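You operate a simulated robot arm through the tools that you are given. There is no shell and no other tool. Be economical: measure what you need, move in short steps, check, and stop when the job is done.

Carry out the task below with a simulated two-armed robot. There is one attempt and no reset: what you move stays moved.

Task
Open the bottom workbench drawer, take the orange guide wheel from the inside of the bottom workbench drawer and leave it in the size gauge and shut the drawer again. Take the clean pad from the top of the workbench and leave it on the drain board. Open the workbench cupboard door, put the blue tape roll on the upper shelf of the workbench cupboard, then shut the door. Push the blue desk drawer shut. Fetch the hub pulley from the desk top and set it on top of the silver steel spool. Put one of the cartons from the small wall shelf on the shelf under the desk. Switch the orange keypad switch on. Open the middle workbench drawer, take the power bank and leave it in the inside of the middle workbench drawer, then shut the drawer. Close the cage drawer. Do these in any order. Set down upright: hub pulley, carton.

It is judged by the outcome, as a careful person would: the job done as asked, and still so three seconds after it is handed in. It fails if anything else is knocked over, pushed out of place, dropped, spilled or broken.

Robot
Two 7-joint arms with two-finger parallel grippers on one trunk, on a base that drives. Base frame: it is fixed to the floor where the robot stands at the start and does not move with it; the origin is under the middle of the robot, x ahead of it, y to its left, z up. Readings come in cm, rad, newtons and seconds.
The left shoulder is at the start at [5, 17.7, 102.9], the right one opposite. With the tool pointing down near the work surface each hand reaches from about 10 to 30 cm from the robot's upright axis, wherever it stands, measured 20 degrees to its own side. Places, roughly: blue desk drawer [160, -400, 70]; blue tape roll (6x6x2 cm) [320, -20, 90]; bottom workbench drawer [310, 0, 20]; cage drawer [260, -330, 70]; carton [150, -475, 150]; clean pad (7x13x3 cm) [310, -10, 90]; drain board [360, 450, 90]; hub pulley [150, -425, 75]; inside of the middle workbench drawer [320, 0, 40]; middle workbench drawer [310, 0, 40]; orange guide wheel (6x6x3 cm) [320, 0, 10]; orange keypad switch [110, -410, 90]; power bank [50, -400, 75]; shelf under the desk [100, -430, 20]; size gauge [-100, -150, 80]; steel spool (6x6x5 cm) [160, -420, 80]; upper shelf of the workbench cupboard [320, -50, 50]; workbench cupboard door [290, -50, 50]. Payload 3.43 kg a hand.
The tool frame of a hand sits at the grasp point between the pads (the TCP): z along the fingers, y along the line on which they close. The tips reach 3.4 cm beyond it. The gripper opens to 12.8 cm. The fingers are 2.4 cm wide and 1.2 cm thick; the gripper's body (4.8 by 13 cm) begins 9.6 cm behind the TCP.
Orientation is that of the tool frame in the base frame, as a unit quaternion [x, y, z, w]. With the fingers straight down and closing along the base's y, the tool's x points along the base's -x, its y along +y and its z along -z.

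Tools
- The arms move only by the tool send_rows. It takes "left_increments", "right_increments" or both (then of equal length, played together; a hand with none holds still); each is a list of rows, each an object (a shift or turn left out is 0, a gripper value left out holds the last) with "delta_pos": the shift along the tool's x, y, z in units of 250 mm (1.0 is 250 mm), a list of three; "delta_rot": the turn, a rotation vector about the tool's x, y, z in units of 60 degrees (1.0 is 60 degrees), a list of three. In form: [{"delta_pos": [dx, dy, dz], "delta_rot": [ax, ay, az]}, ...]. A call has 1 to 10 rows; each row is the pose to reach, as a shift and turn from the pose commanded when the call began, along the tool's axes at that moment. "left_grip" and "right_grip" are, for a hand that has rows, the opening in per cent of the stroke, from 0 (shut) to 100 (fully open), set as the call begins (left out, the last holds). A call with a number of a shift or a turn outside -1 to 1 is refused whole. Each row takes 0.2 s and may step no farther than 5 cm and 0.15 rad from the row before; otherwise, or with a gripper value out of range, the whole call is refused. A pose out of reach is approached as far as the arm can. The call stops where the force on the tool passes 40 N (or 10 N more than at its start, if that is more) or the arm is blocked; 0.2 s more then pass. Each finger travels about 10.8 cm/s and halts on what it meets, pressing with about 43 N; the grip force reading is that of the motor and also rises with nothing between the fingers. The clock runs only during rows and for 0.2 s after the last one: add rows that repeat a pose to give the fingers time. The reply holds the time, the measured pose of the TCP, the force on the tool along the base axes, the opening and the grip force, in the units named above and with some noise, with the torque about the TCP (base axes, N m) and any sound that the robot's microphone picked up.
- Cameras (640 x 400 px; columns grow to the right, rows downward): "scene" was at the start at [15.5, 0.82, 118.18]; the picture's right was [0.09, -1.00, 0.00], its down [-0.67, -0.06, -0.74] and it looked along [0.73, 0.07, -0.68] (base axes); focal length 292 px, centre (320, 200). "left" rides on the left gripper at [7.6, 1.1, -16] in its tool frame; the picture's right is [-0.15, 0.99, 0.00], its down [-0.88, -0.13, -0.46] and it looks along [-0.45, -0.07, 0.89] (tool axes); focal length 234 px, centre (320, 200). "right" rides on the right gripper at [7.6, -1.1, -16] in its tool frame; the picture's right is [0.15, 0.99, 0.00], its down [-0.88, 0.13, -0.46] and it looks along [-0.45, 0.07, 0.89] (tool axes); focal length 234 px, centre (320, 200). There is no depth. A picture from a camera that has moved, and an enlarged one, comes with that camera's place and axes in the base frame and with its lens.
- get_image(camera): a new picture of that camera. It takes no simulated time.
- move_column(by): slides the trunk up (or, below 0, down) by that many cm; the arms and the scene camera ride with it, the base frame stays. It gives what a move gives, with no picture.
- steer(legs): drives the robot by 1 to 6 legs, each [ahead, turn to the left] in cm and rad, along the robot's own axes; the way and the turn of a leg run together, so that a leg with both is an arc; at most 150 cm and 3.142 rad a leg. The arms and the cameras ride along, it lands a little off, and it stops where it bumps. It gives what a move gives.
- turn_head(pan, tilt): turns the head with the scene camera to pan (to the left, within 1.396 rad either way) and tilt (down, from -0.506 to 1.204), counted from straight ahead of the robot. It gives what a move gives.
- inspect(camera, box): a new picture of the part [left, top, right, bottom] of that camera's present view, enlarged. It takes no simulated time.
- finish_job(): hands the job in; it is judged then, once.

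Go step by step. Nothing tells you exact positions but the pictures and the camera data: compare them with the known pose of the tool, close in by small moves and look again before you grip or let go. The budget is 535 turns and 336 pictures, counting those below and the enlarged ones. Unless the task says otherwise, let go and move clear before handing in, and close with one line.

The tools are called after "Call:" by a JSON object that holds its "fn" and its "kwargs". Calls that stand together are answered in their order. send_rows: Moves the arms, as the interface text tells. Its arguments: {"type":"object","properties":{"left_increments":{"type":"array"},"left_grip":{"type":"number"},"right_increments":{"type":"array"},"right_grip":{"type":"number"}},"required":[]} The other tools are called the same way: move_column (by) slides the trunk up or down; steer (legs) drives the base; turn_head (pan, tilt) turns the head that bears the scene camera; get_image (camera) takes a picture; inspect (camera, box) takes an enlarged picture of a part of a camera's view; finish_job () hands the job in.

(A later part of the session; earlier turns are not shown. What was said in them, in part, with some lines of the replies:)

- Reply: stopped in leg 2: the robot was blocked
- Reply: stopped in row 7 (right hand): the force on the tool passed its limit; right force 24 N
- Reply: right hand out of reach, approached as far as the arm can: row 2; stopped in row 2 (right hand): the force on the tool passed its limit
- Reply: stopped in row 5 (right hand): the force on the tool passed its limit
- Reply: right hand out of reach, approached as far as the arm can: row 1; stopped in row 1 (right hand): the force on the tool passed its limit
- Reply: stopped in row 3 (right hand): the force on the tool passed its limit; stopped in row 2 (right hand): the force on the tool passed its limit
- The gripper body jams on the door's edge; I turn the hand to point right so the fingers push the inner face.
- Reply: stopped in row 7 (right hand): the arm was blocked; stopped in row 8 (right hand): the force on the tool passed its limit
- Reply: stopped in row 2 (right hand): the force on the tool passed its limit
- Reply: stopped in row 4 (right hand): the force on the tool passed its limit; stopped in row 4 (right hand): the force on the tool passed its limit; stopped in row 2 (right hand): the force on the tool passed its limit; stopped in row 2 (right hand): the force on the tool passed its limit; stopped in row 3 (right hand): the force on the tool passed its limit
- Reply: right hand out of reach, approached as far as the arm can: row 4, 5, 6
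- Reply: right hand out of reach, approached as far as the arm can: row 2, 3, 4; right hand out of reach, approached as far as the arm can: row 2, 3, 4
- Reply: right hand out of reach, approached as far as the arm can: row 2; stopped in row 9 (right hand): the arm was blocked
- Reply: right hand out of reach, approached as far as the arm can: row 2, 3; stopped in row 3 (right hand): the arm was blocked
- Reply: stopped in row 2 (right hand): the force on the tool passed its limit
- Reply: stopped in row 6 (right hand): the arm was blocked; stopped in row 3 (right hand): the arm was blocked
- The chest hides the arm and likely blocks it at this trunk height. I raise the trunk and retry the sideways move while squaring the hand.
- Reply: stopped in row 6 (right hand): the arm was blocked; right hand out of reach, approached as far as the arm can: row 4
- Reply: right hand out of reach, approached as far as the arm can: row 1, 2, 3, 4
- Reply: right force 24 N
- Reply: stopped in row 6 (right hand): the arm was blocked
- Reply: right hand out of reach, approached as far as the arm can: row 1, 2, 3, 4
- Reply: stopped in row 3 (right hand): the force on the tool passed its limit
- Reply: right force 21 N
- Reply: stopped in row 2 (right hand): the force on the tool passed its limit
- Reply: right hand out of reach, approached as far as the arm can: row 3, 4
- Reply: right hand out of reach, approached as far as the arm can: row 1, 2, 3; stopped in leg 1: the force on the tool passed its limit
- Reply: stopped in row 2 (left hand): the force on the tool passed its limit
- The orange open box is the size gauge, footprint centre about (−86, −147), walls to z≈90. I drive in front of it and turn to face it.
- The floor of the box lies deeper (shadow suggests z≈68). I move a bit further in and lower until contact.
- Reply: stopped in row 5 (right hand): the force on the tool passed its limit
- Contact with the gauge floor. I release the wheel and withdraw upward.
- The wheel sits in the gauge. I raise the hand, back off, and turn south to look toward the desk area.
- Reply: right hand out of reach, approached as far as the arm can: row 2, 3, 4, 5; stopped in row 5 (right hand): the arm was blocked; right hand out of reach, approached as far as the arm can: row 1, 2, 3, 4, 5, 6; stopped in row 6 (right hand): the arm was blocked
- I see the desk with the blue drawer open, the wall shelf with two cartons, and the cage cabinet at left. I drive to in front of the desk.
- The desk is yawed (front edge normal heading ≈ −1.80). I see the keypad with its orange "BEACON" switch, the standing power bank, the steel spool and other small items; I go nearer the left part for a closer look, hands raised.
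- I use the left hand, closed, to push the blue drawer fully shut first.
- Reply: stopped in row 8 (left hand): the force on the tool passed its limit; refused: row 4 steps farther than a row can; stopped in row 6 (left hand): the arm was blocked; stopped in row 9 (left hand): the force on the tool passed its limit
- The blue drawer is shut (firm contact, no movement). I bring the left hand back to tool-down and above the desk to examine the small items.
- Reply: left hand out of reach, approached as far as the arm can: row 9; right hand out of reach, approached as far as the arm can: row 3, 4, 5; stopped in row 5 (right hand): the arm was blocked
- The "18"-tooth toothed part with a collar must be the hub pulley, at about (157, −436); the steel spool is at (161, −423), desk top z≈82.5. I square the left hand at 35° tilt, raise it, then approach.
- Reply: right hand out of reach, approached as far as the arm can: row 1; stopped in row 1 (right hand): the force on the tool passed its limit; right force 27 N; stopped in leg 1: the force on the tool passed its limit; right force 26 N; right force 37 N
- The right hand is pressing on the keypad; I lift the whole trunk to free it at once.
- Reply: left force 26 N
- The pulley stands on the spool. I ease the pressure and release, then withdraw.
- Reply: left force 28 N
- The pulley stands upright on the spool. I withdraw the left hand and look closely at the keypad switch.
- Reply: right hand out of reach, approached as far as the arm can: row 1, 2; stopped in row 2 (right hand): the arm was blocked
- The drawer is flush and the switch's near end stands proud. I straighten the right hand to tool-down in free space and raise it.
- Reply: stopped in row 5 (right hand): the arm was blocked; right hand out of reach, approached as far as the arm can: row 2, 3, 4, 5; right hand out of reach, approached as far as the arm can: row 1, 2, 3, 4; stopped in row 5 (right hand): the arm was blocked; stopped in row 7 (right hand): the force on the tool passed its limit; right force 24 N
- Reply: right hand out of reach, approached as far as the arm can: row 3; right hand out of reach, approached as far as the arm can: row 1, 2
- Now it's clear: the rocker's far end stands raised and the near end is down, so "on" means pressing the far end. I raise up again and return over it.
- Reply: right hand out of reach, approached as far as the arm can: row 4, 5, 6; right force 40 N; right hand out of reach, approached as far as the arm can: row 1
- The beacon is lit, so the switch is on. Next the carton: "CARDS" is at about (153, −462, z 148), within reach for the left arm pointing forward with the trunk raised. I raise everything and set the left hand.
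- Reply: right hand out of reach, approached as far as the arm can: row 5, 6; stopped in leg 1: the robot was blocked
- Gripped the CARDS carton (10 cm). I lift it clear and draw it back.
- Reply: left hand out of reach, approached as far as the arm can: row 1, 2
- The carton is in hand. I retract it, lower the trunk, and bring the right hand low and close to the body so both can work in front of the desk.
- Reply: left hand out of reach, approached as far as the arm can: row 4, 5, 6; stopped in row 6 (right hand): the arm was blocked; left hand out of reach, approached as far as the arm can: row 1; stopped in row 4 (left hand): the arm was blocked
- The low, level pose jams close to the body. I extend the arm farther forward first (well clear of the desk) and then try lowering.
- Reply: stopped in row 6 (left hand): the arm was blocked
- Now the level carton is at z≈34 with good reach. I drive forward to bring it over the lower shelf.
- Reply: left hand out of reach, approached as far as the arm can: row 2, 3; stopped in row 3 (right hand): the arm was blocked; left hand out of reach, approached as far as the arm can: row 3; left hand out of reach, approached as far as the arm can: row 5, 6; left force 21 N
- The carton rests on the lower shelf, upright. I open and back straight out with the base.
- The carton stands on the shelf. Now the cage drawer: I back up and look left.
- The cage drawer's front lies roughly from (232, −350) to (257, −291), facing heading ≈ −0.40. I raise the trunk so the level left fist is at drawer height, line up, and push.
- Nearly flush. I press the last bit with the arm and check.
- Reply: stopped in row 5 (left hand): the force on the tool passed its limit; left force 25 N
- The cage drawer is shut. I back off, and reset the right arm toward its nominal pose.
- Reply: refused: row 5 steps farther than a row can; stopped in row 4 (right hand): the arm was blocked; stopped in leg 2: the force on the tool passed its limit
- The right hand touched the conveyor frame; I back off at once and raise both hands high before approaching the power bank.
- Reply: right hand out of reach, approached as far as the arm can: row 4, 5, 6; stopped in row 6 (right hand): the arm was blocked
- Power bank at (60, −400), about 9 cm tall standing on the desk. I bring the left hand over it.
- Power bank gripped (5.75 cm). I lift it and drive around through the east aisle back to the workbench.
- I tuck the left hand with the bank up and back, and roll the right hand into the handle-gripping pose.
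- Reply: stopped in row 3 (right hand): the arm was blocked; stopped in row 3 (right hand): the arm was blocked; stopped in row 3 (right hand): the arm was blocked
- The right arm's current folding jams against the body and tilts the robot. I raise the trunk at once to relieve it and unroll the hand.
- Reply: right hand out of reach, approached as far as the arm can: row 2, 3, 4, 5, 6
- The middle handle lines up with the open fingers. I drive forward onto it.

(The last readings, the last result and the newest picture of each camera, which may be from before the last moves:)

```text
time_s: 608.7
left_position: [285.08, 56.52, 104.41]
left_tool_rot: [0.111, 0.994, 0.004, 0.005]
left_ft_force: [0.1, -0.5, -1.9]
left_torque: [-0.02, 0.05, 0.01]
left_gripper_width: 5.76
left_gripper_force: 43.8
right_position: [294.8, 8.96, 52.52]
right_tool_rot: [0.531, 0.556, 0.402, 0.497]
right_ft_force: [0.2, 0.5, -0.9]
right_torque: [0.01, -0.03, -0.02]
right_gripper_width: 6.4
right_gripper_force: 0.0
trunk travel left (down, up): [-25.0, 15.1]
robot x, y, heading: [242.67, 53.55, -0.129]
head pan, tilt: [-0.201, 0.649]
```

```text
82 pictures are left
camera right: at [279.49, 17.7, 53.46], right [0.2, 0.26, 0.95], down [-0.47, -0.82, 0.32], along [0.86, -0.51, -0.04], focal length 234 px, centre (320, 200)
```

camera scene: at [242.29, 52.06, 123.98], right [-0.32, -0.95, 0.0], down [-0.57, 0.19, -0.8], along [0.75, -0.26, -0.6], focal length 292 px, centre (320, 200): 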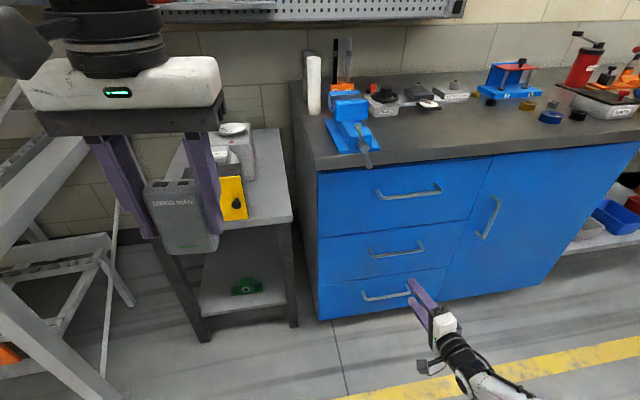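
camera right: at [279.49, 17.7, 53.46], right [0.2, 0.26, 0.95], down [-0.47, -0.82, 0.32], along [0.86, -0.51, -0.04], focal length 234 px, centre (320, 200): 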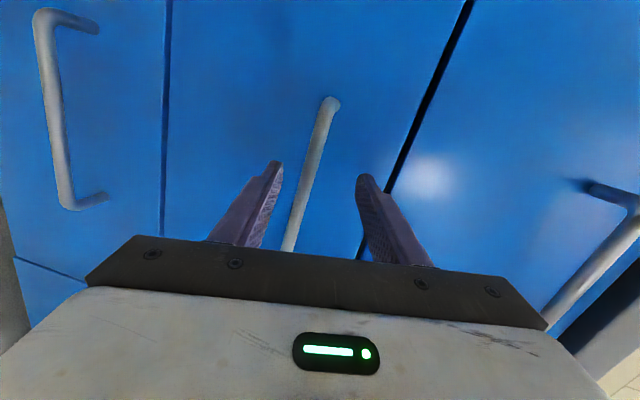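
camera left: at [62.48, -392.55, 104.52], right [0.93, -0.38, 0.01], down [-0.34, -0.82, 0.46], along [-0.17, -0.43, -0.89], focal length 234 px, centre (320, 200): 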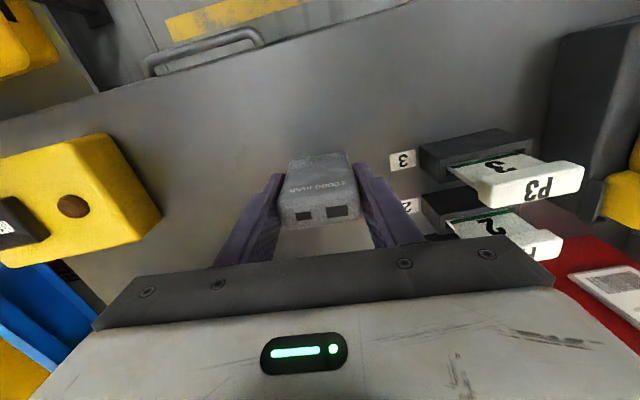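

Call:
{"fn": "send_rows", "kwargs": {"right_increments": [{"delta_pos": [0, 0, 0.05]}, {"delta_pos": [0, 0, 0.08]}]}}

Call:
{"fn": "send_rows", "kwargs": {"right_increments": [{"delta_pos": [0, 0, 0]}, {"delta_pos": [0, 0, 0]}, {"delta_pos": [0, 0, 0]}, {"delta_pos": [0, 0, 0]}], "right_grip": 0}}

Call:
{"fn": "get_image", "kwargs": {"camera": "right"}}

```text
time_s: 609.3
left_position: [285.1, 56.43, 104.24]
left_tool_rot: [0.111, 0.994, 0.004, 0.006]
left_ft_force: [0.5, 0.5, -3.0]
left_torque: [-0.01, 0.01, 0.01]
left_gripper_width: 5.74
left_gripper_force: 43.2
right_position: [296.14, 8.95, 52.94]
right_tool_rot: [0.531, 0.557, 0.401, 0.497]
right_ft_force: [-0.8, 0.2, 0.9]
right_torque: [0.01, 0.0, 0.0]
right_gripper_width: 6.38
right_gripper_force: 0.2
right hand out of reach, approached as far as the arm can: row 1, 2
trunk travel left (down, up): [-25.0, 15.1]
robot x, y, heading: [242.89, 54.14, -0.125]
head pan, tilt: [-0.201, 0.649]
```

```text
time_s: 609.9
left_position: [285.11, 56.45, 104.25]
left_tool_rot: [0.111, 0.994, 0.005, 0.005]
left_ft_force: [-0.3, 0.4, -2.2]
left_torque: [-0.02, 0.01, 0.05]
left_gripper_width: 5.76
left_gripper_force: 43.2
right_position: [294.92, 8.95, 51.27]
right_tool_rot: [0.543, 0.565, 0.39, 0.484]
right_ft_force: [0.6, -0.4, -11.7]
right_torque: [1.12, 0.22, -0.41]
right_gripper_width: 1.51
right_gripper_force: 44.9
trunk travel left (down, up): [-25.0, 15.1]
robot x, y, heading: [242.48, 53.21, -0.131]
head pan, tilt: [-0.201, 0.649]
stopped in row 3 (right hand): the force on the tool passed its limit (the readings are from after the stop); the commanded pose is now the measured one
```

```text
81 pictures are left
camera right: at [279.67, 17.82, 52.97], right [0.24, 0.25, 0.94], down [-0.46, -0.82, 0.34], along [0.85, -0.52, -0.08], focal length 234 px, centre (320, 200)
```

right: 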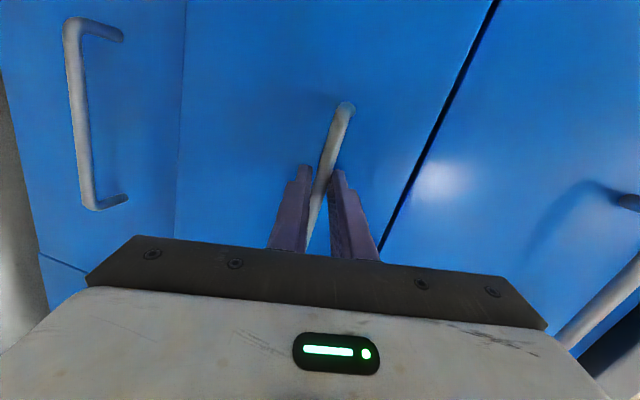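

Gripped. I drive back to pull the middle drawer open.

Call:
{"fn": "steer", "kwargs": {"legs": [[-14, 0]]}}

Call:
{"fn": "steer", "kwargs": {"legs": [[-12, 0]]}}

Call:
{"fn": "get_image", "kwargs": {"camera": "scene"}}

```text
time_s: 611.2
left_position: [271.29, 58.22, 104.24]
left_tool_rot: [0.111, 0.994, 0.004, 0.005]
left_ft_force: [-0.1, 0.0, -1.4]
left_torque: [0.02, -0.02, -0.03]
left_gripper_width: 5.79
left_gripper_force: 42.4
right_position: [281.45, 11.1, 51.29]
right_tool_rot: [0.54, 0.567, 0.391, 0.484]
right_ft_force: [2.1, 10.9, -24.6]
right_torque: [1.22, 0.19, -0.05]
right_gripper_width: 1.5
right_gripper_force: 44.8
trunk travel left (down, up): [-25.0, 15.1]
robot x, y, heading: [228.61, 56.03, -0.127]
head pan, tilt: [-0.201, 0.649]
```

```text
time_s: 612.5
left_position: [259.23, 59.74, 104.31]
left_tool_rot: [0.112, 0.994, 0.004, 0.005]
left_ft_force: [-0.5, 0.6, -1.6]
left_torque: [-0.02, 0.01, -0.01]
left_gripper_width: 5.76
left_gripper_force: 43.5
right_position: [269.35, 12.82, 51.33]
right_tool_rot: [0.54, 0.567, 0.391, 0.484]
right_ft_force: [3.0, 16.0, -13.6]
right_torque: [1.25, 0.03, 0.24]
right_gripper_width: 1.5
right_gripper_force: 44.9
trunk travel left (down, up): [-25.0, 15.1]
robot x, y, heading: [216.87, 56.88, -0.128]
head pan, tilt: [-0.201, 0.649]
```

```text
80 pictures are left
camera scene: at [232.01, 53.3, 123.94], right [-0.32, -0.95, 0.0], down [-0.57, 0.2, -0.8], along [0.75, -0.26, -0.61], focal length 292 px, centre (320, 200)
```

scene: 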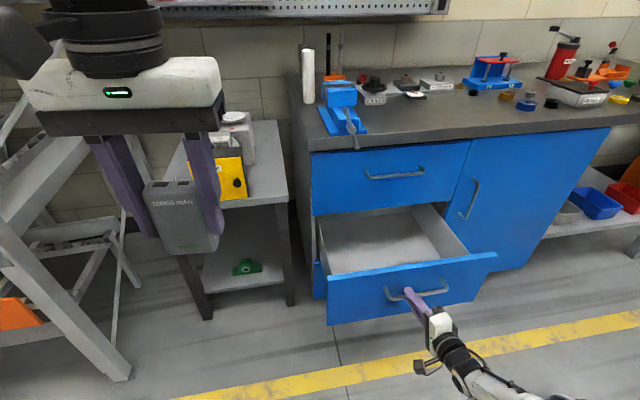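

The middle drawer is open about 26 cm. I release the handle and shift the base right so the left hand can reach inside.

Call:
{"fn": "send_rows", "kwargs": {"right_increments": [{"delta_pos": [0, 0, 0]}, {"delta_pos": [0, 0, 0]}, {"delta_pos": [0, 0, 0]}], "right_grip": 55}}

Call:
{"fn": "steer", "kwargs": {"legs": [[-14, 0], [0, -1.2], [42, 0], [0, 1.2]]}}

Call:
{"fn": "turn_head", "kwargs": {"pan": 0.2, "tilt": 0.7}}

Call:
{"fn": "get_image", "kwargs": {"camera": "scene"}}

```text
time_s: 613.3
left_position: [259.28, 59.76, 104.29]
left_tool_rot: [0.112, 0.994, 0.003, 0.005]
left_ft_force: [0.5, -0.8, -1.9]
left_torque: [0.02, -0.02, -0.01]
left_gripper_width: 5.75
left_gripper_force: 42.6
right_position: [269.33, 12.87, 51.35]
right_tool_rot: [0.539, 0.566, 0.393, 0.484]
right_ft_force: [-0.3, 0.2, 0.6]
right_torque: [-0.01, -0.04, 0.04]
right_gripper_width: 7.04
right_gripper_force: 0.1
trunk travel left (down, up): [-25.0, 15.1]
robot x, y, heading: [216.49, 57.24, -0.13]
head pan, tilt: [-0.201, 0.649]
```

```text
time_s: 622.8
left_position: [256.15, 21.4, 104.35]
left_tool_rot: [0.103, 0.995, 0.004, 0.005]
left_ft_force: [-1.1, -1.0, -1.9]
left_torque: [0.0, 0.02, -0.02]
left_gripper_width: 5.74
left_gripper_force: 42.9
right_position: [266.88, -25.32, 51.46]
right_tool_rot: [0.534, 0.571, 0.397, 0.48]
right_ft_force: [0.4, 0.7, 0.6]
right_torque: [0.01, -0.02, -0.02]
right_gripper_width: 7.04
right_gripper_force: 0.1
trunk travel left (down, up): [-25.0, 15.1]
robot x, y, heading: [213.3, 17.96, -0.115]
head pan, tilt: [-0.201, 0.649]
```

```text
time_s: 623.6
left_position: [256.2, 21.32, 104.29]
left_tool_rot: [0.103, 0.995, 0.004, 0.005]
left_ft_force: [0.1, -0.4, -1.6]
left_torque: [-0.02, -0.03, -0.03]
left_gripper_width: 5.76
left_gripper_force: 43.2
right_position: [266.91, -25.44, 51.56]
right_tool_rot: [0.535, 0.571, 0.396, 0.48]
right_ft_force: [-0.1, 0.2, -0.4]
right_torque: [-0.01, -0.03, -0.02]
right_gripper_width: 7.05
right_gripper_force: 0.2
trunk travel left (down, up): [-25.0, 15.1]
robot x, y, heading: [213.03, 18.1, -0.11]
head pan, tilt: [0.201, 0.7]
```

```text
79 pictures are left
camera scene: at [229.09, 17.96, 123.54], right [0.09, -1.0, 0.0], down [-0.64, -0.06, -0.76], along [0.76, 0.07, -0.64], focal length 292 px, centre (320, 200)
```

scene: 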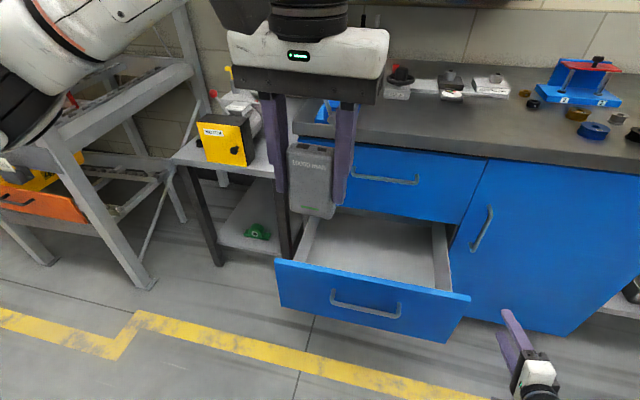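

Call:
{"fn": "steer", "kwargs": {"legs": [[13, 0]]}}

Call:
{"fn": "send_rows", "kwargs": {"left_increments": [{"delta_pos": [-0.15, -0.08, 0]}, {"delta_pos": [-0.3, -0.16, 0]}, {"delta_pos": [-0.45, -0.22, 0]}, {"delta_pos": [-0.6, -0.26, 0.05]}, {"delta_pos": [-0.68, -0.28, 0.15]}]}}

Call:
{"fn": "get_image", "kwargs": {"camera": "left"}}

Call:
{"fn": "get_image", "kwargs": {"camera": "scene"}}

```text
time_s: 624.9
left_position: [268.97, 19.76, 104.21]
left_tool_rot: [0.105, 0.994, 0.005, 0.006]
left_ft_force: [0.5, 0.8, -2.2]
left_torque: [-0.05, 0.01, -0.02]
left_gripper_width: 5.75
left_gripper_force: 42.3
right_position: [279.77, -26.93, 51.49]
right_tool_rot: [0.535, 0.57, 0.396, 0.482]
right_ft_force: [0.4, 0.3, 0.6]
right_torque: [0.01, 0.01, 0.02]
right_gripper_width: 7.04
right_gripper_force: 0.1
trunk travel left (down, up): [-25.0, 15.1]
robot x, y, heading: [226.03, 16.58, -0.117]
head pan, tilt: [0.201, 0.7]
```

```text
time_s: 626.1
left_position: [284.03, 9.44, 100.68]
left_tool_rot: [0.106, 0.994, 0.006, 0.006]
left_ft_force: [0.2, 0.3, -2.4]
left_torque: [-0.04, 0.05, 0.01]
left_gripper_width: 5.76
left_gripper_force: 43.3
right_position: [279.79, -26.94, 51.48]
right_tool_rot: [0.535, 0.571, 0.396, 0.481]
right_ft_force: [0.0, 0.0, -0.9]
right_torque: [0.01, -0.01, 0.03]
right_gripper_width: 7.04
right_gripper_force: 0.1
trunk travel left (down, up): [-25.0, 15.1]
robot x, y, heading: [226.31, 16.42, -0.117]
head pan, tilt: [0.201, 0.7]
```

```text
78 pictures are left
camera left: at [276.75, 11.83, 116.56], right [0.35, 0.94, 0.01], down [0.83, -0.32, 0.46], along [0.44, -0.15, -0.89], focal length 234 px, centre (320, 200)
```

left: 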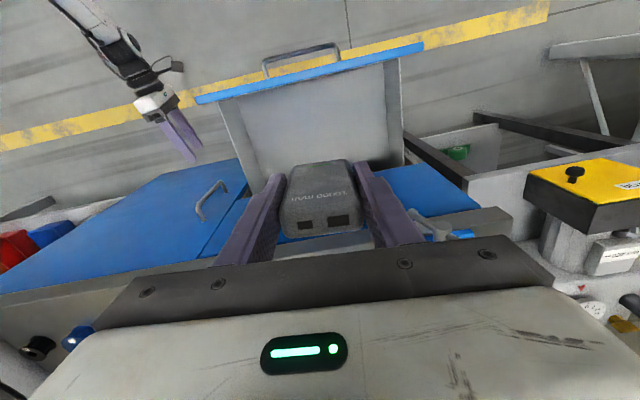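

```text
77 pictures are left
camera scene: at [241.97, 16.45, 123.54], right [0.09, -1.0, 0.0], down [-0.64, -0.06, -0.76], along [0.76, 0.07, -0.64], focal length 292 px, centre (320, 200)
```

scene: 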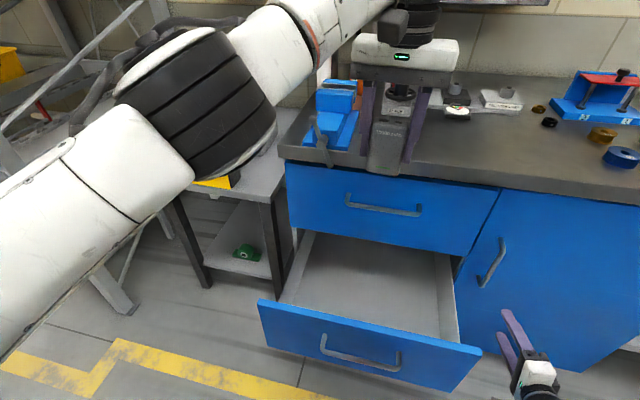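

Call:
{"fn": "send_rows", "kwargs": {"left_increments": [{"delta_pos": [0, 0, 0.17]}, {"delta_pos": [0, 0, 0.34]}, {"delta_pos": [0, 0, 0.51]}, {"delta_pos": [0, 0, 0.68]}, {"delta_pos": [0, 0, 0.85]}, {"delta_pos": [0, 0, 1.0]}]}}

Call:
{"fn": "send_rows", "kwargs": {"left_increments": [{"delta_pos": [0, 0, 0.14]}, {"delta_pos": [0, 0, 0.28]}, {"delta_pos": [0, 0, 0.42]}, {"delta_pos": [0, 0, 0.54]}]}}

Call:
{"fn": "get_image", "kwargs": {"camera": "left"}}

Call:
{"fn": "get_image", "kwargs": {"camera": "scene"}}

```text
time_s: 627.5
left_position: [284.47, 9.64, 75.39]
left_tool_rot: [0.105, 0.994, 0.004, 0.006]
left_ft_force: [-0.3, -0.5, -1.9]
left_torque: [0.04, -0.02, 0.01]
left_gripper_width: 5.75
left_gripper_force: 43.2
right_position: [279.76, -26.96, 51.41]
right_tool_rot: [0.535, 0.571, 0.396, 0.481]
right_ft_force: [-0.9, -0.4, -0.3]
right_torque: [0.03, 0.02, 0.0]
right_gripper_width: 7.03
right_gripper_force: 0.0
trunk travel left (down, up): [-25.0, 15.1]
robot x, y, heading: [225.92, 16.33, -0.115]
head pan, tilt: [0.201, 0.7]
```

```text
time_s: 628.5
left_position: [283.12, 10.48, 63.4]
left_tool_rot: [0.105, 0.994, 0.005, 0.007]
left_ft_force: [0.7, 0.4, -1.7]
left_torque: [-0.03, -0.01, -0.03]
left_gripper_width: 5.75
left_gripper_force: 42.8
left hand out of reach, approached as far as the arm can: row 3, 4
right_position: [279.68, -26.99, 51.45]
right_tool_rot: [0.534, 0.57, 0.397, 0.481]
right_ft_force: [-0.3, -0.5, 0.2]
right_torque: [-0.02, -0.01, -0.01]
right_gripper_width: 7.03
right_gripper_force: 0.0
trunk travel left (down, up): [-25.0, 15.1]
robot x, y, heading: [226.42, 16.4, -0.115]
head pan, tilt: [0.201, 0.7]
```

```text
76 pictures are left
camera left: at [275.8, 13.06, 79.29], right [0.35, 0.94, 0.01], down [0.83, -0.32, 0.46], along [0.44, -0.15, -0.89], focal length 234 px, centre (320, 200)
```

left: 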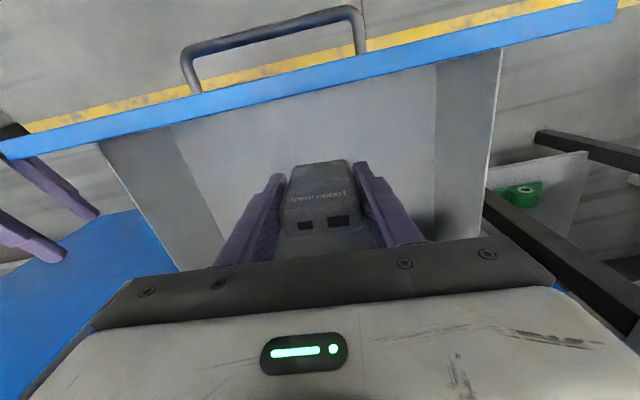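

```text
75 pictures are left
camera scene: at [241.95, 16.47, 123.54], right [0.09, -1.0, 0.0], down [-0.64, -0.06, -0.76], along [0.76, 0.07, -0.64], focal length 292 px, centre (320, 200)
```

scene: 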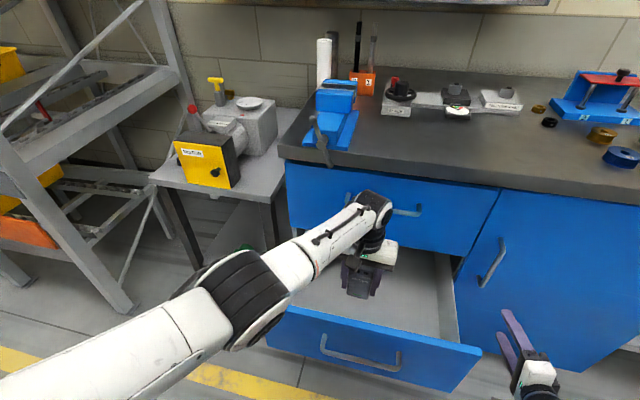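

Call:
{"fn": "move_column", "kwargs": {"by": -9}}

Call:
{"fn": "send_rows", "kwargs": {"left_increments": [{"delta_pos": [0, 0, 0.04]}, {"delta_pos": [0, 0, 0.08]}, {"delta_pos": [0, 0, 0.12]}, {"delta_pos": [0, 0, 0.16]}, {"delta_pos": [0, 0, 0.2]}, {"delta_pos": [0, 0, 0.24]}]}}

Call:
{"fn": "get_image", "kwargs": {"camera": "left"}}

```text
time_s: 629.8
left_position: [283.18, 10.5, 54.36]
left_tool_rot: [0.105, 0.994, 0.005, 0.006]
left_ft_force: [0.4, -0.3, -2.1]
left_torque: [-0.01, 0.0, 0.0]
left_gripper_width: 5.74
left_gripper_force: 43.2
right_position: [279.71, -26.89, 42.43]
right_tool_rot: [0.534, 0.571, 0.396, 0.481]
right_ft_force: [0.6, -1.1, -0.3]
right_torque: [-0.01, 0.02, -0.02]
right_gripper_width: 7.06
right_gripper_force: 0.1
trunk travel left (down, up): [-16.0, 24.1]
robot x, y, heading: [226.21, 16.3, -0.114]
head pan, tilt: [0.201, 0.7]
```

```text
time_s: 631.4
left_position: [283.81, 14.48, 49.71]
left_tool_rot: [0.082, 0.996, 0.013, 0.012]
left_ft_force: [-0.6, -0.4, -2.2]
left_torque: [-0.01, 0.03, -0.03]
left_gripper_width: 5.75
left_gripper_force: 42.9
left hand out of reach, approached as far as the arm can: row 2, 3, 4, 5, 6
right_position: [279.77, -27.03, 42.44]
right_tool_rot: [0.536, 0.57, 0.396, 0.48]
right_ft_force: [0.2, 0.1, 0.8]
right_torque: [0.02, -0.02, 0.0]
right_gripper_width: 7.05
right_gripper_force: 0.0
trunk travel left (down, up): [-16.0, 24.1]
robot x, y, heading: [226.08, 16.5, -0.11]
head pan, tilt: [0.201, 0.7]
stopped in row 6 (left hand): the arm was blocked; the commanded pose is now the measured one
```

```text
74 pictures are left
camera left: at [276.04, 16.52, 65.47], right [0.3, 0.95, 0.03], down [0.84, -0.28, 0.47], along [0.46, -0.12, -0.88], focal length 234 px, centre (320, 200)
```

left: 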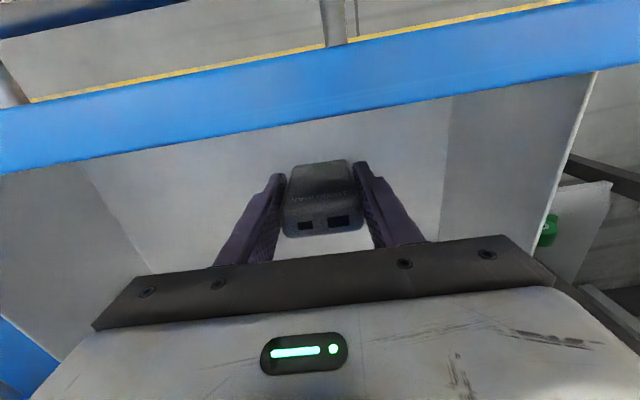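

Call:
{"fn": "move_column", "kwargs": {"by": -2}}

Call:
{"fn": "move_column", "kwargs": {"by": -1.5}}

Call:
{"fn": "get_image", "kwargs": {"camera": "left"}}

```text
time_s: 632.0
left_position: [283.71, 14.56, 47.64]
left_tool_rot: [0.082, 0.996, 0.011, 0.013]
left_ft_force: [-0.2, 0.5, -2.1]
left_torque: [0.01, 0.03, 0.01]
left_gripper_width: 5.76
left_gripper_force: 43.1
right_position: [279.64, -27.03, 40.53]
right_tool_rot: [0.534, 0.571, 0.396, 0.481]
right_ft_force: [-0.1, 0.0, -0.8]
right_torque: [-0.01, 0.01, -0.02]
right_gripper_width: 7.05
right_gripper_force: 0.0
trunk travel left (down, up): [-14.0, 26.1]
robot x, y, heading: [225.98, 16.68, -0.111]
head pan, tilt: [0.201, 0.7]
```

```text
time_s: 632.6
left_position: [283.65, 14.5, 46.25]
left_tool_rot: [0.082, 0.996, 0.012, 0.011]
left_ft_force: [0.3, -0.2, -1.5]
left_torque: [0.02, 0.0, 0.03]
left_gripper_width: 5.77
left_gripper_force: 42.6
right_position: [279.7, -27.03, 39.0]
right_tool_rot: [0.534, 0.571, 0.397, 0.481]
right_ft_force: [0.2, -0.3, 0.5]
right_torque: [0.02, 0.02, 0.01]
right_gripper_width: 7.05
right_gripper_force: 0.0
trunk travel left (down, up): [-12.5, 27.6]
robot x, y, heading: [226.28, 16.55, -0.113]
head pan, tilt: [0.201, 0.7]
```

```text
73 pictures are left
camera left: at [276.0, 16.46, 61.96], right [0.31, 0.95, 0.03], down [0.83, -0.28, 0.47], along [0.46, -0.12, -0.88], focal length 234 px, centre (320, 200)
```

left: 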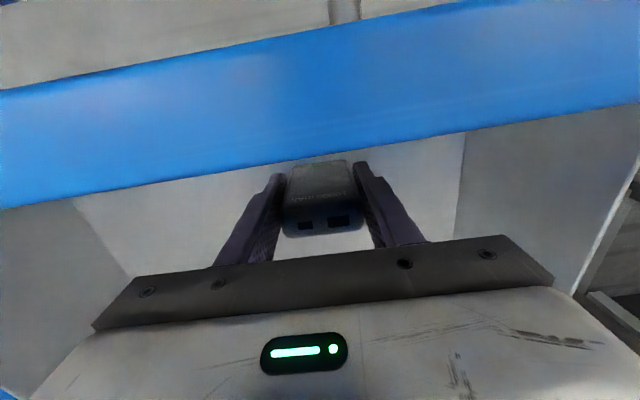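

Call:
{"fn": "move_column", "kwargs": {"by": -3}}

Call:
{"fn": "move_column", "kwargs": {"by": -1}}

```text
time_s: 633.4
left_position: [283.74, 14.53, 43.17]
left_tool_rot: [0.083, 0.996, 0.013, 0.014]
left_ft_force: [0.6, 0.1, 0.6]
left_torque: [-0.04, 0.0, 0.01]
left_gripper_width: 5.77
left_gripper_force: 42.7
right_position: [279.77, -26.92, 36.0]
right_tool_rot: [0.534, 0.571, 0.397, 0.481]
right_ft_force: [-0.3, 0.2, 0.9]
right_torque: [-0.02, 0.02, 0.03]
right_gripper_width: 7.05
right_gripper_force: 0.0
trunk travel left (down, up): [-9.5, 30.6]
robot x, y, heading: [226.39, 17.09, -0.114]
head pan, tilt: [0.201, 0.7]
```

```text
time_s: 633.9
left_position: [284.52, 14.4, 43.23]
left_tool_rot: [0.083, 0.996, 0.012, 0.022]
left_ft_force: [0.5, -0.3, 8.8]
left_torque: [-0.32, 0.03, 0.04]
left_gripper_width: 5.76
left_gripper_force: 42.8
right_position: [279.77, -26.98, 35.19]
right_tool_rot: [0.534, 0.57, 0.397, 0.481]
right_ft_force: [-0.4, 0.2, -0.3]
right_torque: [0.01, 0.03, 0.04]
right_gripper_width: 7.03
right_gripper_force: 0.1
trunk travel left (down, up): [-8.7, 31.4]
robot x, y, heading: [226.55, 17.09, -0.118]
head pan, tilt: [0.201, 0.7]
stopped: the force on the tool passed its limit (the readings are from after the stop); the commanded pose is now the measured one
```

The bank touches the drawer floor. I open the fingers and lift straight out.

Call:
{"fn": "send_rows", "kwargs": {"left_increments": [{"delta_pos": [0, 0, 0]}, {"delta_pos": [0, 0, 0]}, {"delta_pos": [0, 0, 0]}, {"delta_pos": [0, 0, 0]}], "left_grip": 75}}

Call:
{"fn": "move_column", "kwargs": {"by": 20}}

Call:
{"fn": "get_image", "kwargs": {"camera": "left"}}

```text
time_s: 634.9
left_position: [284.14, 14.48, 42.82]
left_tool_rot: [0.083, 0.996, 0.013, 0.018]
left_ft_force: [0.2, -0.3, 0.5]
left_torque: [0.02, -0.02, -0.03]
left_gripper_width: 9.58
left_gripper_force: 0.1
right_position: [279.81, -26.95, 35.2]
right_tool_rot: [0.535, 0.571, 0.395, 0.481]
right_ft_force: [0.8, -0.4, 0.0]
right_torque: [0.01, -0.03, -0.01]
right_gripper_width: 7.04
right_gripper_force: 0.0
trunk travel left (down, up): [-8.7, 31.4]
robot x, y, heading: [226.29, 16.4, -0.116]
head pan, tilt: [0.201, 0.7]
```

```text
time_s: 637.0
left_position: [284.2, 14.52, 62.88]
left_tool_rot: [0.084, 0.996, 0.014, 0.019]
left_ft_force: [0.5, 0.7, 0.3]
left_torque: [0.0, 0.03, 0.01]
left_gripper_width: 9.59
left_gripper_force: 0.0
right_position: [279.83, -26.9, 55.17]
right_tool_rot: [0.535, 0.571, 0.396, 0.48]
right_ft_force: [0.5, -0.4, 0.4]
right_torque: [-0.01, 0.01, -0.02]
right_gripper_width: 7.07
right_gripper_force: 0.0
trunk travel left (down, up): [-28.7, 11.4]
robot x, y, heading: [226.33, 16.54, -0.114]
head pan, tilt: [0.201, 0.7]
```

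```text
72 pictures are left
camera left: at [276.33, 16.41, 78.62], right [0.31, 0.95, 0.03], down [0.83, -0.29, 0.48], along [0.47, -0.12, -0.88], focal length 234 px, centre (320, 200)
```

left: 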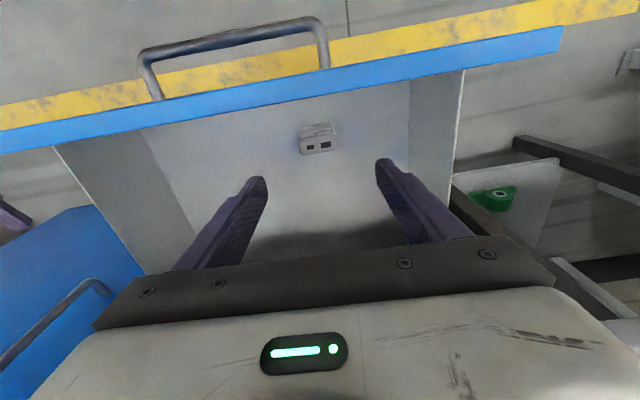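

The power bank stands inside the drawer. I lift out, back off, and will push the drawer shut with the right fist.

Call:
{"fn": "send_rows", "kwargs": {"left_increments": [{"delta_pos": [0, 0, -0.17]}, {"delta_pos": [0, 0, -0.34]}, {"delta_pos": [0, 0, -0.51]}, {"delta_pos": [0, 0, -0.68]}, {"delta_pos": [0, 0, -0.85]}, {"delta_pos": [0, 0, -1.0]}]}}

Call:
{"fn": "steer", "kwargs": {"legs": [[-24, 0]]}}

Call:
{"fn": "send_rows", "kwargs": {"left_increments": [{"delta_pos": [0.15, 0, 0]}, {"delta_pos": [0.3, 0, 0]}, {"delta_pos": [0.45, 0, 0]}, {"delta_pos": [0.6, 0, 0]}], "right_increments": [{"delta_pos": [0, 0.02, 0]}, {"delta_pos": [0, 0.04, 0]}, {"delta_pos": [0, 0.08, 0]}, {"delta_pos": [0, 0.08, 0]}], "right_grip": 0}}

Call:
{"fn": "steer", "kwargs": {"legs": [[0, 1.2], [34, 0], [0, -1.2]]}}

Call:
{"fn": "turn_head", "kwargs": {"pan": -0.2, "tilt": 0.65}}

Call:
{"fn": "get_image", "kwargs": {"camera": "scene"}}

```text
time_s: 638.5
left_position: [288.68, 11.89, 87.58]
left_tool_rot: [0.075, 0.997, 0.014, 0.014]
left_ft_force: [0.1, 0.4, -0.3]
left_torque: [0.0, -0.01, -0.01]
left_gripper_width: 9.61
left_gripper_force: 0.1
left hand out of reach, approached as far as the arm can: row 1, 2, 3, 4, 5, 6
right_position: [279.61, -26.84, 55.23]
right_tool_rot: [0.535, 0.57, 0.397, 0.482]
right_ft_force: [-0.6, 0.0, -0.9]
right_torque: [0.02, 0.01, 0.02]
right_gripper_width: 7.03
right_gripper_force: 0.0
trunk travel left (down, up): [-28.7, 11.4]
robot x, y, heading: [226.36, 16.57, -0.116]
head pan, tilt: [0.201, 0.7]
```

```text
time_s: 640.2
left_position: [265.18, 14.55, 87.89]
left_tool_rot: [0.076, 0.997, 0.014, 0.018]
left_ft_force: [0.0, -0.2, 0.1]
left_torque: [0.04, 0.01, 0.0]
left_gripper_width: 9.62
left_gripper_force: 0.0
right_position: [256.05, -24.2, 55.19]
right_tool_rot: [0.535, 0.571, 0.396, 0.481]
right_ft_force: [0.5, 0.3, -0.7]
right_torque: [-0.01, -0.02, 0.01]
right_gripper_width: 7.05
right_gripper_force: 0.0
trunk travel left (down, up): [-28.7, 11.4]
robot x, y, heading: [203.03, 19.2, -0.111]
head pan, tilt: [0.201, 0.7]
```

```text
time_s: 641.4
left_position: [265.42, 14.54, 88.04]
left_tool_rot: [0.05, 0.998, 0.009, 0.022]
left_ft_force: [0.3, 1.1, 1.2]
left_torque: [-0.03, -0.01, -0.02]
left_gripper_width: 9.59
left_gripper_force: 0.1
left hand out of reach, approached as far as the arm can: row 1, 2, 3, 4
right_position: [256.54, -24.05, 57.07]
right_tool_rot: [0.535, 0.571, 0.396, 0.481]
right_ft_force: [-0.6, -0.9, -0.6]
right_torque: [-0.03, 0.0, 0.02]
right_gripper_width: 0.0
right_gripper_force: 33.2
trunk travel left (down, up): [-28.7, 11.4]
robot x, y, heading: [202.72, 19.45, -0.12]
head pan, tilt: [0.201, 0.7]
stopped in row 4 (left hand): the arm was blocked; the commanded pose is now the measured one
```

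```text
time_s: 648.5
left_position: [277.17, 73.04, 88.47]
left_tool_rot: [-0.181, 0.983, 0.015, 0.023]
left_ft_force: [0.4, 0.5, 0.5]
left_torque: [-0.05, -0.02, 0.02]
left_gripper_width: 9.58
left_gripper_force: 0.0
right_position: [286.56, 38.05, 57.58]
right_tool_rot: [0.375, 0.68, 0.515, 0.363]
right_ft_force: [0.4, 0.1, 0.1]
right_torque: [-0.01, 0.02, -0.05]
right_gripper_width: 0.0
right_gripper_force: 33.3
trunk travel left (down, up): [-28.7, 11.4]
robot x, y, heading: [219.19, 49.21, 0.371]
head pan, tilt: [0.201, 0.7]
stopped in leg 3: the force on the tool passed its limit (the readings are from after the stop); the commanded pose is now the measured one
```

```text
time_s: 649.3
left_position: [277.14, 72.99, 88.52]
left_tool_rot: [-0.181, 0.983, 0.014, 0.022]
left_ft_force: [-0.5, 0.0, -0.1]
left_torque: [0.01, -0.01, -0.04]
left_gripper_width: 9.6
left_gripper_force: 0.0
right_position: [286.6, 38.19, 57.71]
right_tool_rot: [0.375, 0.679, 0.516, 0.364]
right_ft_force: [0.9, 0.4, 0.1]
right_torque: [-0.02, 0.02, 0.0]
right_gripper_width: 0.0
right_gripper_force: 32.9
trunk travel left (down, up): [-28.7, 11.4]
robot x, y, heading: [218.84, 49.08, 0.37]
head pan, tilt: [-0.201, 0.649]
```

```text
71 pictures are left
camera scene: at [234.41, 53.08, 127.7], right [0.17, -0.99, 0.0], down [-0.6, -0.1, -0.8], along [0.79, 0.13, -0.6], focal length 292 px, centre (320, 200)
```

scene: 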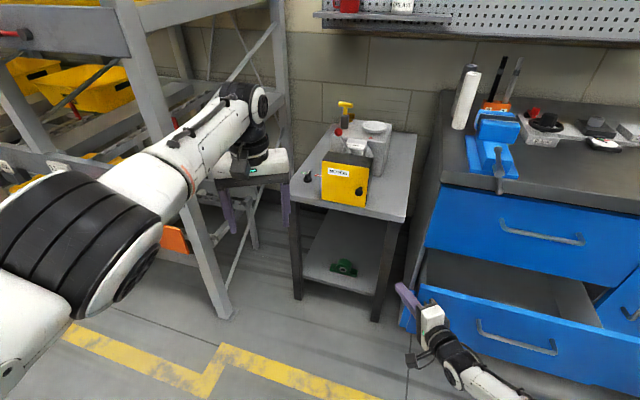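

The right hand met the drawer's side while turning. I ease back, retreat, then turn.

Call:
{"fn": "steer", "kwargs": {"legs": [[0, 0.08], [-26, 0], [0, -0.57]]}}

Call:
{"fn": "get_image", "kwargs": {"camera": "scene"}}

```text
time_s: 653.3
left_position: [258.02, 31.04, 88.67]
left_tool_rot: [0.067, 0.997, 0.007, 0.024]
left_ft_force: [0.8, -1.1, 0.4]
left_torque: [0.06, 0.01, -0.01]
left_gripper_width: 9.56
left_gripper_force: 0.1
right_position: [249.7, -3.9, 57.73]
right_tool_rot: [0.531, 0.566, 0.411, 0.479]
right_ft_force: [-0.3, 0.2, -0.3]
right_torque: [0.04, -0.04, 0.02]
right_gripper_width: 0.0
right_gripper_force: 32.7
trunk travel left (down, up): [-28.7, 11.4]
robot x, y, heading: [195.68, 37.81, -0.126]
head pan, tilt: [-0.201, 0.649]
```

```text
70 pictures are left
camera scene: at [210.97, 34.15, 127.69], right [-0.32, -0.95, 0.0], down [-0.57, 0.2, -0.8], along [0.75, -0.26, -0.6], focal length 292 px, centre (320, 200)
```

scene: 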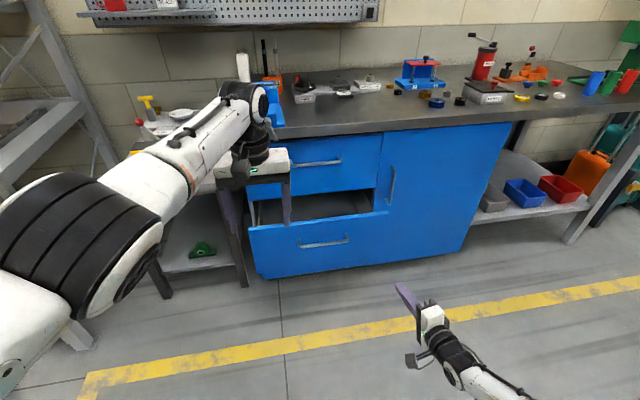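

Call:
{"fn": "send_rows", "kwargs": {"left_increments": [{"delta_pos": [0.1, 0.08, -0.06]}, {"delta_pos": [0.2, 0.16, -0.12]}, {"delta_pos": [0.3, 0.24, -0.18]}, {"delta_pos": [0.4, 0.32, -0.24]}, {"delta_pos": [0.5, 0.4, -0.28]}, {"delta_pos": [0.6, 0.44, -0.3]}]}}

```text
time_s: 654.7
left_position: [259.93, 36.89, 97.7]
left_tool_rot: [0.068, 0.997, 0.006, 0.024]
left_ft_force: [0.2, 0.0, 0.0]
left_torque: [-0.01, 0.0, -0.03]
left_gripper_width: 9.62
left_gripper_force: 0.1
left hand out of reach, approached as far as the arm can: row 1, 2, 3, 4, 5, 6
right_position: [249.57, -4.0, 57.66]
right_tool_rot: [0.53, 0.566, 0.41, 0.48]
right_ft_force: [0.4, 0.2, -0.6]
right_torque: [0.01, -0.03, -0.01]
right_gripper_width: 0.0
right_gripper_force: 32.9
trunk travel left (down, up): [-28.7, 11.4]
robot x, y, heading: [195.65, 37.84, -0.13]
head pan, tilt: [-0.201, 0.649]
```

Call:
{"fn": "send_rows", "kwargs": {"left_increments": [{"delta_pos": [0, 0.17, 0]}, {"delta_pos": [0, 0.34, 0]}, {"delta_pos": [0, 0.51, 0]}, {"delta_pos": [0.05, 0.66, 0]}, {"delta_pos": [0.2, 0.72, 0]}, {"delta_pos": [0.36, 0.74, 0]}, {"delta_pos": [0.52, 0.74, 0]}, {"delta_pos": [0.68, 0.74, 0]}]}}

Call:
{"fn": "get_image", "kwargs": {"camera": "scene"}}

```text
time_s: 656.5
left_position: [264.36, 52.81, 99.44]
left_tool_rot: [0.066, 0.997, 0.007, 0.024]
left_ft_force: [0.0, -1.0, 0.1]
left_torque: [0.01, 0.02, -0.03]
left_gripper_width: 9.62
left_gripper_force: 0.1
left hand out of reach, approached as far as the arm can: row 1, 2, 3, 4, 5, 6, 7, 8
right_position: [249.74, -3.99, 57.67]
right_tool_rot: [0.53, 0.566, 0.41, 0.48]
right_ft_force: [0.5, 0.4, -0.8]
right_torque: [-0.03, 0.0, 0.01]
right_gripper_width: 0.0
right_gripper_force: 33.0
trunk travel left (down, up): [-28.7, 11.4]
robot x, y, heading: [196.07, 38.34, -0.129]
head pan, tilt: [-0.201, 0.649]
```

```text
69 pictures are left
camera scene: at [210.96, 34.17, 127.7], right [-0.32, -0.95, 0.0], down [-0.57, 0.2, -0.8], along [0.75, -0.26, -0.6], focal length 292 px, centre (320, 200)
```

scene: 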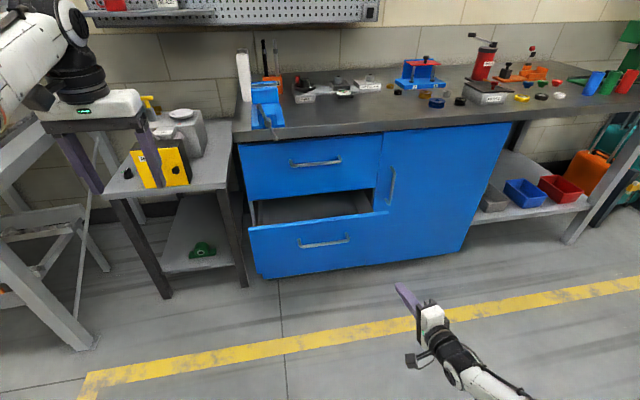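

Call:
{"fn": "send_rows", "kwargs": {"left_increments": [{"delta_pos": [0.15, 0.05, 0.1]}, {"delta_pos": [0.3, 0.1, 0.2]}, {"delta_pos": [0.45, 0.1, 0.25]}, {"delta_pos": [0.6, 0.1, 0.25]}, {"delta_pos": [0.75, 0.1, 0.25]}]}}

```text
time_s: 657.7
left_position: [265.17, 56.12, 95.49]
left_tool_rot: [0.067, 0.997, 0.007, 0.024]
left_ft_force: [-0.5, 0.1, -0.6]
left_torque: [0.03, -0.02, 0.01]
left_gripper_width: 9.6
left_gripper_force: 0.0
left hand out of reach, approached as far as the arm can: row 1, 2, 3, 4, 5
right_position: [249.79, -3.96, 57.71]
right_tool_rot: [0.53, 0.566, 0.41, 0.479]
right_ft_force: [-0.4, 0.6, 0.1]
right_torque: [-0.01, -0.02, 0.02]
right_gripper_width: 0.0
right_gripper_force: 32.9
trunk travel left (down, up): [-28.7, 11.4]
robot x, y, heading: [195.66, 37.95, -0.13]
head pan, tilt: [-0.201, 0.649]
```

The left hand stays clear of everything on this line, so I push the drawer with the right fist by driving forward.

Call:
{"fn": "steer", "kwargs": {"legs": [[30, 0]]}}

Call:
{"fn": "get_image", "kwargs": {"camera": "scene"}}

```text
time_s: 659.7
left_position: [294.39, 52.37, 95.41]
left_tool_rot: [0.067, 0.997, 0.007, 0.024]
left_ft_force: [0.0, -0.5, -0.7]
left_torque: [0.01, -0.01, -0.03]
left_gripper_width: 9.6
left_gripper_force: 0.0
right_position: [278.71, -7.72, 57.58]
right_tool_rot: [0.529, 0.566, 0.41, 0.48]
right_ft_force: [0.4, 0.5, 0.1]
right_torque: [-0.03, -0.02, 0.02]
right_gripper_width: 0.0
right_gripper_force: 33.0
trunk travel left (down, up): [-28.7, 11.4]
robot x, y, heading: [224.94, 34.03, -0.131]
head pan, tilt: [-0.201, 0.649]
```

```text
68 pictures are left
camera scene: at [240.1, 30.42, 127.69], right [-0.32, -0.95, 0.0], down [-0.57, 0.2, -0.8], along [0.75, -0.26, -0.6], focal length 292 px, centre (320, 200)
```

scene: 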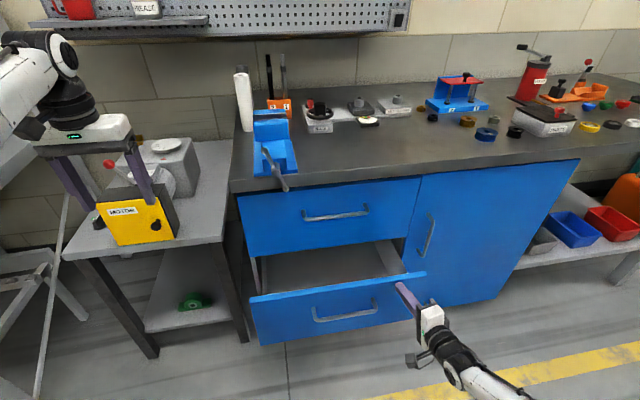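

Call:
{"fn": "send_rows", "kwargs": {"left_increments": [{"delta_pos": [0, 0, -0.15]}, {"delta_pos": [0, 0, -0.3]}, {"delta_pos": [0, 0, -0.45]}, {"delta_pos": [0, 0, -0.6]}]}}

Call:
{"fn": "get_image", "kwargs": {"camera": "scene"}}

```text
time_s: 660.7
left_position: [290.7, 53.06, 110.0]
left_tool_rot: [0.067, 0.997, 0.008, 0.024]
left_ft_force: [-0.1, -0.8, 0.4]
left_torque: [-0.01, -0.02, 0.0]
left_gripper_width: 9.6
left_gripper_force: 0.0
left hand out of reach, approached as far as the arm can: row 2, 3, 4
right_position: [278.74, -7.66, 57.71]
right_tool_rot: [0.53, 0.566, 0.411, 0.48]
right_ft_force: [0.3, -0.3, -0.1]
right_torque: [0.01, -0.01, 0.0]
right_gripper_width: 0.0
right_gripper_force: 33.3
trunk travel left (down, up): [-28.7, 11.4]
robot x, y, heading: [224.83, 34.05, -0.126]
head pan, tilt: [-0.201, 0.649]
```

```text
67 pictures are left
camera scene: at [240.02, 30.43, 127.7], right [-0.32, -0.95, 0.0], down [-0.57, 0.2, -0.8], along [0.75, -0.26, -0.6], focal length 292 px, centre (320, 200)
```

scene: 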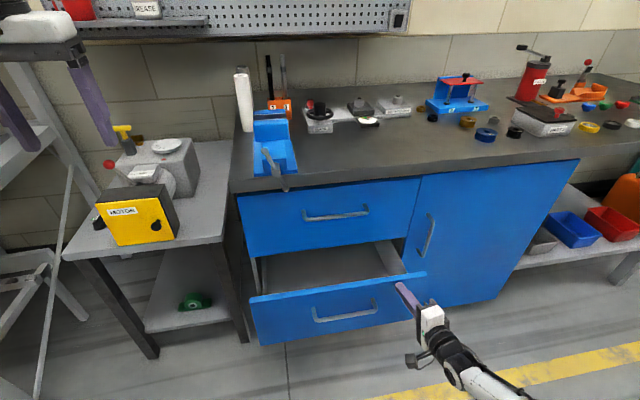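

Now the left hand is high and clear. I push on.

Call:
{"fn": "steer", "kwargs": {"legs": [[10, 0]]}}

Call:
{"fn": "get_image", "kwargs": {"camera": "scene"}}

```text
time_s: 661.8
left_position: [300.47, 51.93, 109.88]
left_tool_rot: [0.067, 0.997, 0.007, 0.024]
left_ft_force: [0.6, -0.5, 0.1]
left_torque: [0.0, 0.02, -0.04]
left_gripper_width: 9.59
left_gripper_force: 0.1
right_position: [288.57, -8.78, 57.61]
right_tool_rot: [0.53, 0.567, 0.41, 0.479]
right_ft_force: [0.4, 0.5, 0.3]
right_torque: [-0.02, 0.01, -0.01]
right_gripper_width: 0.0
right_gripper_force: 33.2
trunk travel left (down, up): [-28.7, 11.4]
robot x, y, heading: [234.67, 32.77, -0.129]
head pan, tilt: [-0.201, 0.649]
```

```text
66 pictures are left
camera scene: at [249.83, 29.18, 127.68], right [-0.32, -0.95, 0.0], down [-0.57, 0.2, -0.8], along [0.75, -0.26, -0.61], focal length 292 px, centre (320, 200)
```

scene: 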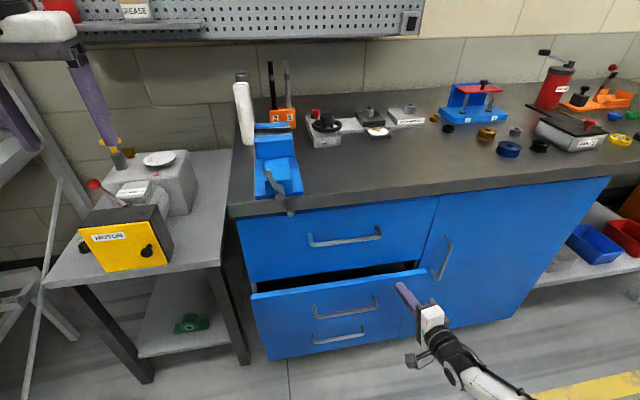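

Call:
{"fn": "steer", "kwargs": {"legs": [[5, 0]]}}

Call:
{"fn": "send_rows", "kwargs": {"right_increments": [{"delta_pos": [0, 0, 0.04]}, {"delta_pos": [0, 0, 0.08]}, {"delta_pos": [0, 0, 0.12]}, {"delta_pos": [0, 0, 0.16]}]}}

Call:
{"fn": "get_image", "kwargs": {"camera": "scene"}}

```text
time_s: 662.7
left_position: [305.42, 51.11, 109.82]
left_tool_rot: [0.066, 0.997, 0.008, 0.024]
left_ft_force: [0.4, 0.1, -0.8]
left_torque: [0.01, 0.01, -0.01]
left_gripper_width: 9.58
left_gripper_force: 0.0
right_position: [293.42, -9.52, 57.58]
right_tool_rot: [0.53, 0.567, 0.41, 0.479]
right_ft_force: [0.6, 0.1, -0.5]
right_torque: [0.02, 0.0, -0.02]
right_gripper_width: 0.01
right_gripper_force: 33.4
trunk travel left (down, up): [-28.7, 11.4]
robot x, y, heading: [239.35, 31.99, -0.125]
head pan, tilt: [-0.201, 0.649]
```

```text
time_s: 663.4
left_position: [305.29, 51.14, 109.91]
left_tool_rot: [0.068, 0.997, 0.006, 0.026]
left_ft_force: [0.3, 0.2, -0.4]
left_torque: [0.0, 0.02, -0.07]
left_gripper_width: 9.61
left_gripper_force: 0.1
right_position: [294.72, -9.73, 57.3]
right_tool_rot: [0.528, 0.567, 0.41, 0.481]
right_ft_force: [-16.3, 5.4, 13.4]
right_torque: [-0.18, -0.57, -0.02]
right_gripper_width: 0.01
right_gripper_force: 33.6
right hand out of reach, approached as far as the arm can: row 3
trunk travel left (down, up): [-28.7, 11.4]
robot x, y, heading: [239.43, 32.26, -0.126]
head pan, tilt: [-0.201, 0.649]
stopped in row 3 (right hand): the force on the tool passed its limit (the readings are from after the stop); the commanded pose is now the measured one
```

```text
65 pictures are left
camera scene: at [254.45, 28.62, 127.75], right [-0.32, -0.95, 0.0], down [-0.57, 0.2, -0.8], along [0.75, -0.26, -0.6], focal length 292 px, centre (320, 200)
```

scene: 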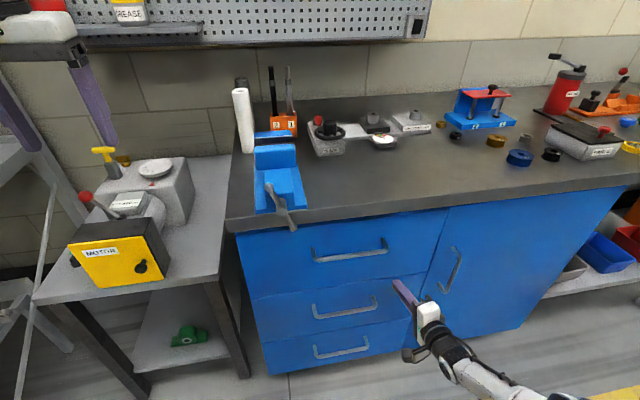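

Call:
{"fn": "steer", "kwargs": {"legs": [[-28, 0]]}}

Call:
{"fn": "get_image", "kwargs": {"camera": "scene"}}

Call:
{"fn": "inspect", "kwargs": {"camera": "scene", "box": [220, 130, 520, 300]}}

```text
time_s: 665.3
left_position: [277.89, 55.18, 109.8]
left_tool_rot: [0.063, 0.998, 0.007, 0.024]
left_ft_force: [0.3, -0.1, 0.8]
left_torque: [-0.02, 0.0, -0.05]
left_gripper_width: 9.59
left_gripper_force: 0.0
right_position: [267.97, -5.79, 57.04]
right_tool_rot: [0.527, 0.571, 0.412, 0.476]
right_ft_force: [0.4, -1.0, 0.2]
right_torque: [-0.01, -0.01, -0.01]
right_gripper_width: 0.0
right_gripper_force: 32.7
trunk travel left (down, up): [-28.7, 11.4]
robot x, y, heading: [211.98, 35.54, -0.116]
head pan, tilt: [-0.201, 0.649]
```

```text
64 pictures are left
camera scene: at [227.32, 32.1, 127.71], right [-0.31, -0.95, 0.0], down [-0.57, 0.19, -0.8], along [0.76, -0.25, -0.6], focal length 292 px, centre (320, 200)
```

scene: 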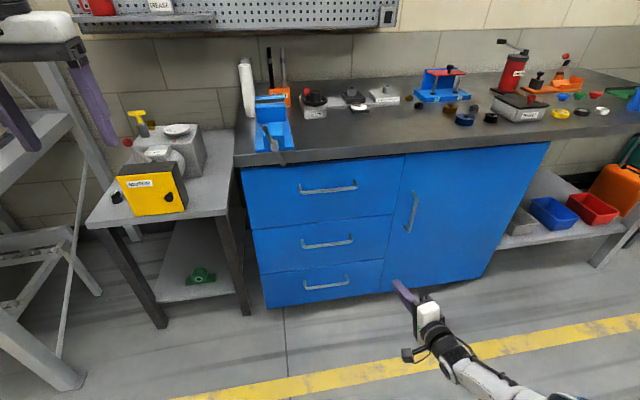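

```text
2.13 times, centred on (370, 215) of scene
camera zoom: at [227.32, 32.1, 127.71], right [-0.31, -0.95, 0.0], down [-0.57, 0.19, -0.8], along [0.76, -0.25, -0.6], focal length 623 px, centre (213, 168)
```

zoom: 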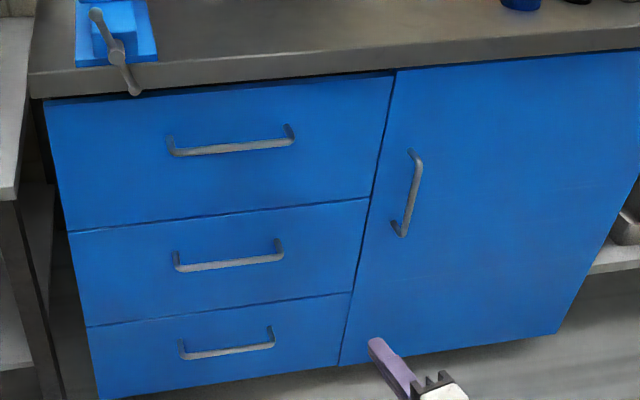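

All the jobs look done: the drawers and door are shut, the beacon is lit, and both hands are empty and clear. I hand in.

Call:
{"fn": "finish_job", "kwargs": {}}

```text
The job is handed in.
```

I did every task on the list and handed the job in. One point rests on my own reading: nothing on the desk was labelled "hub pulley", so I took it to be the small part marked "18".
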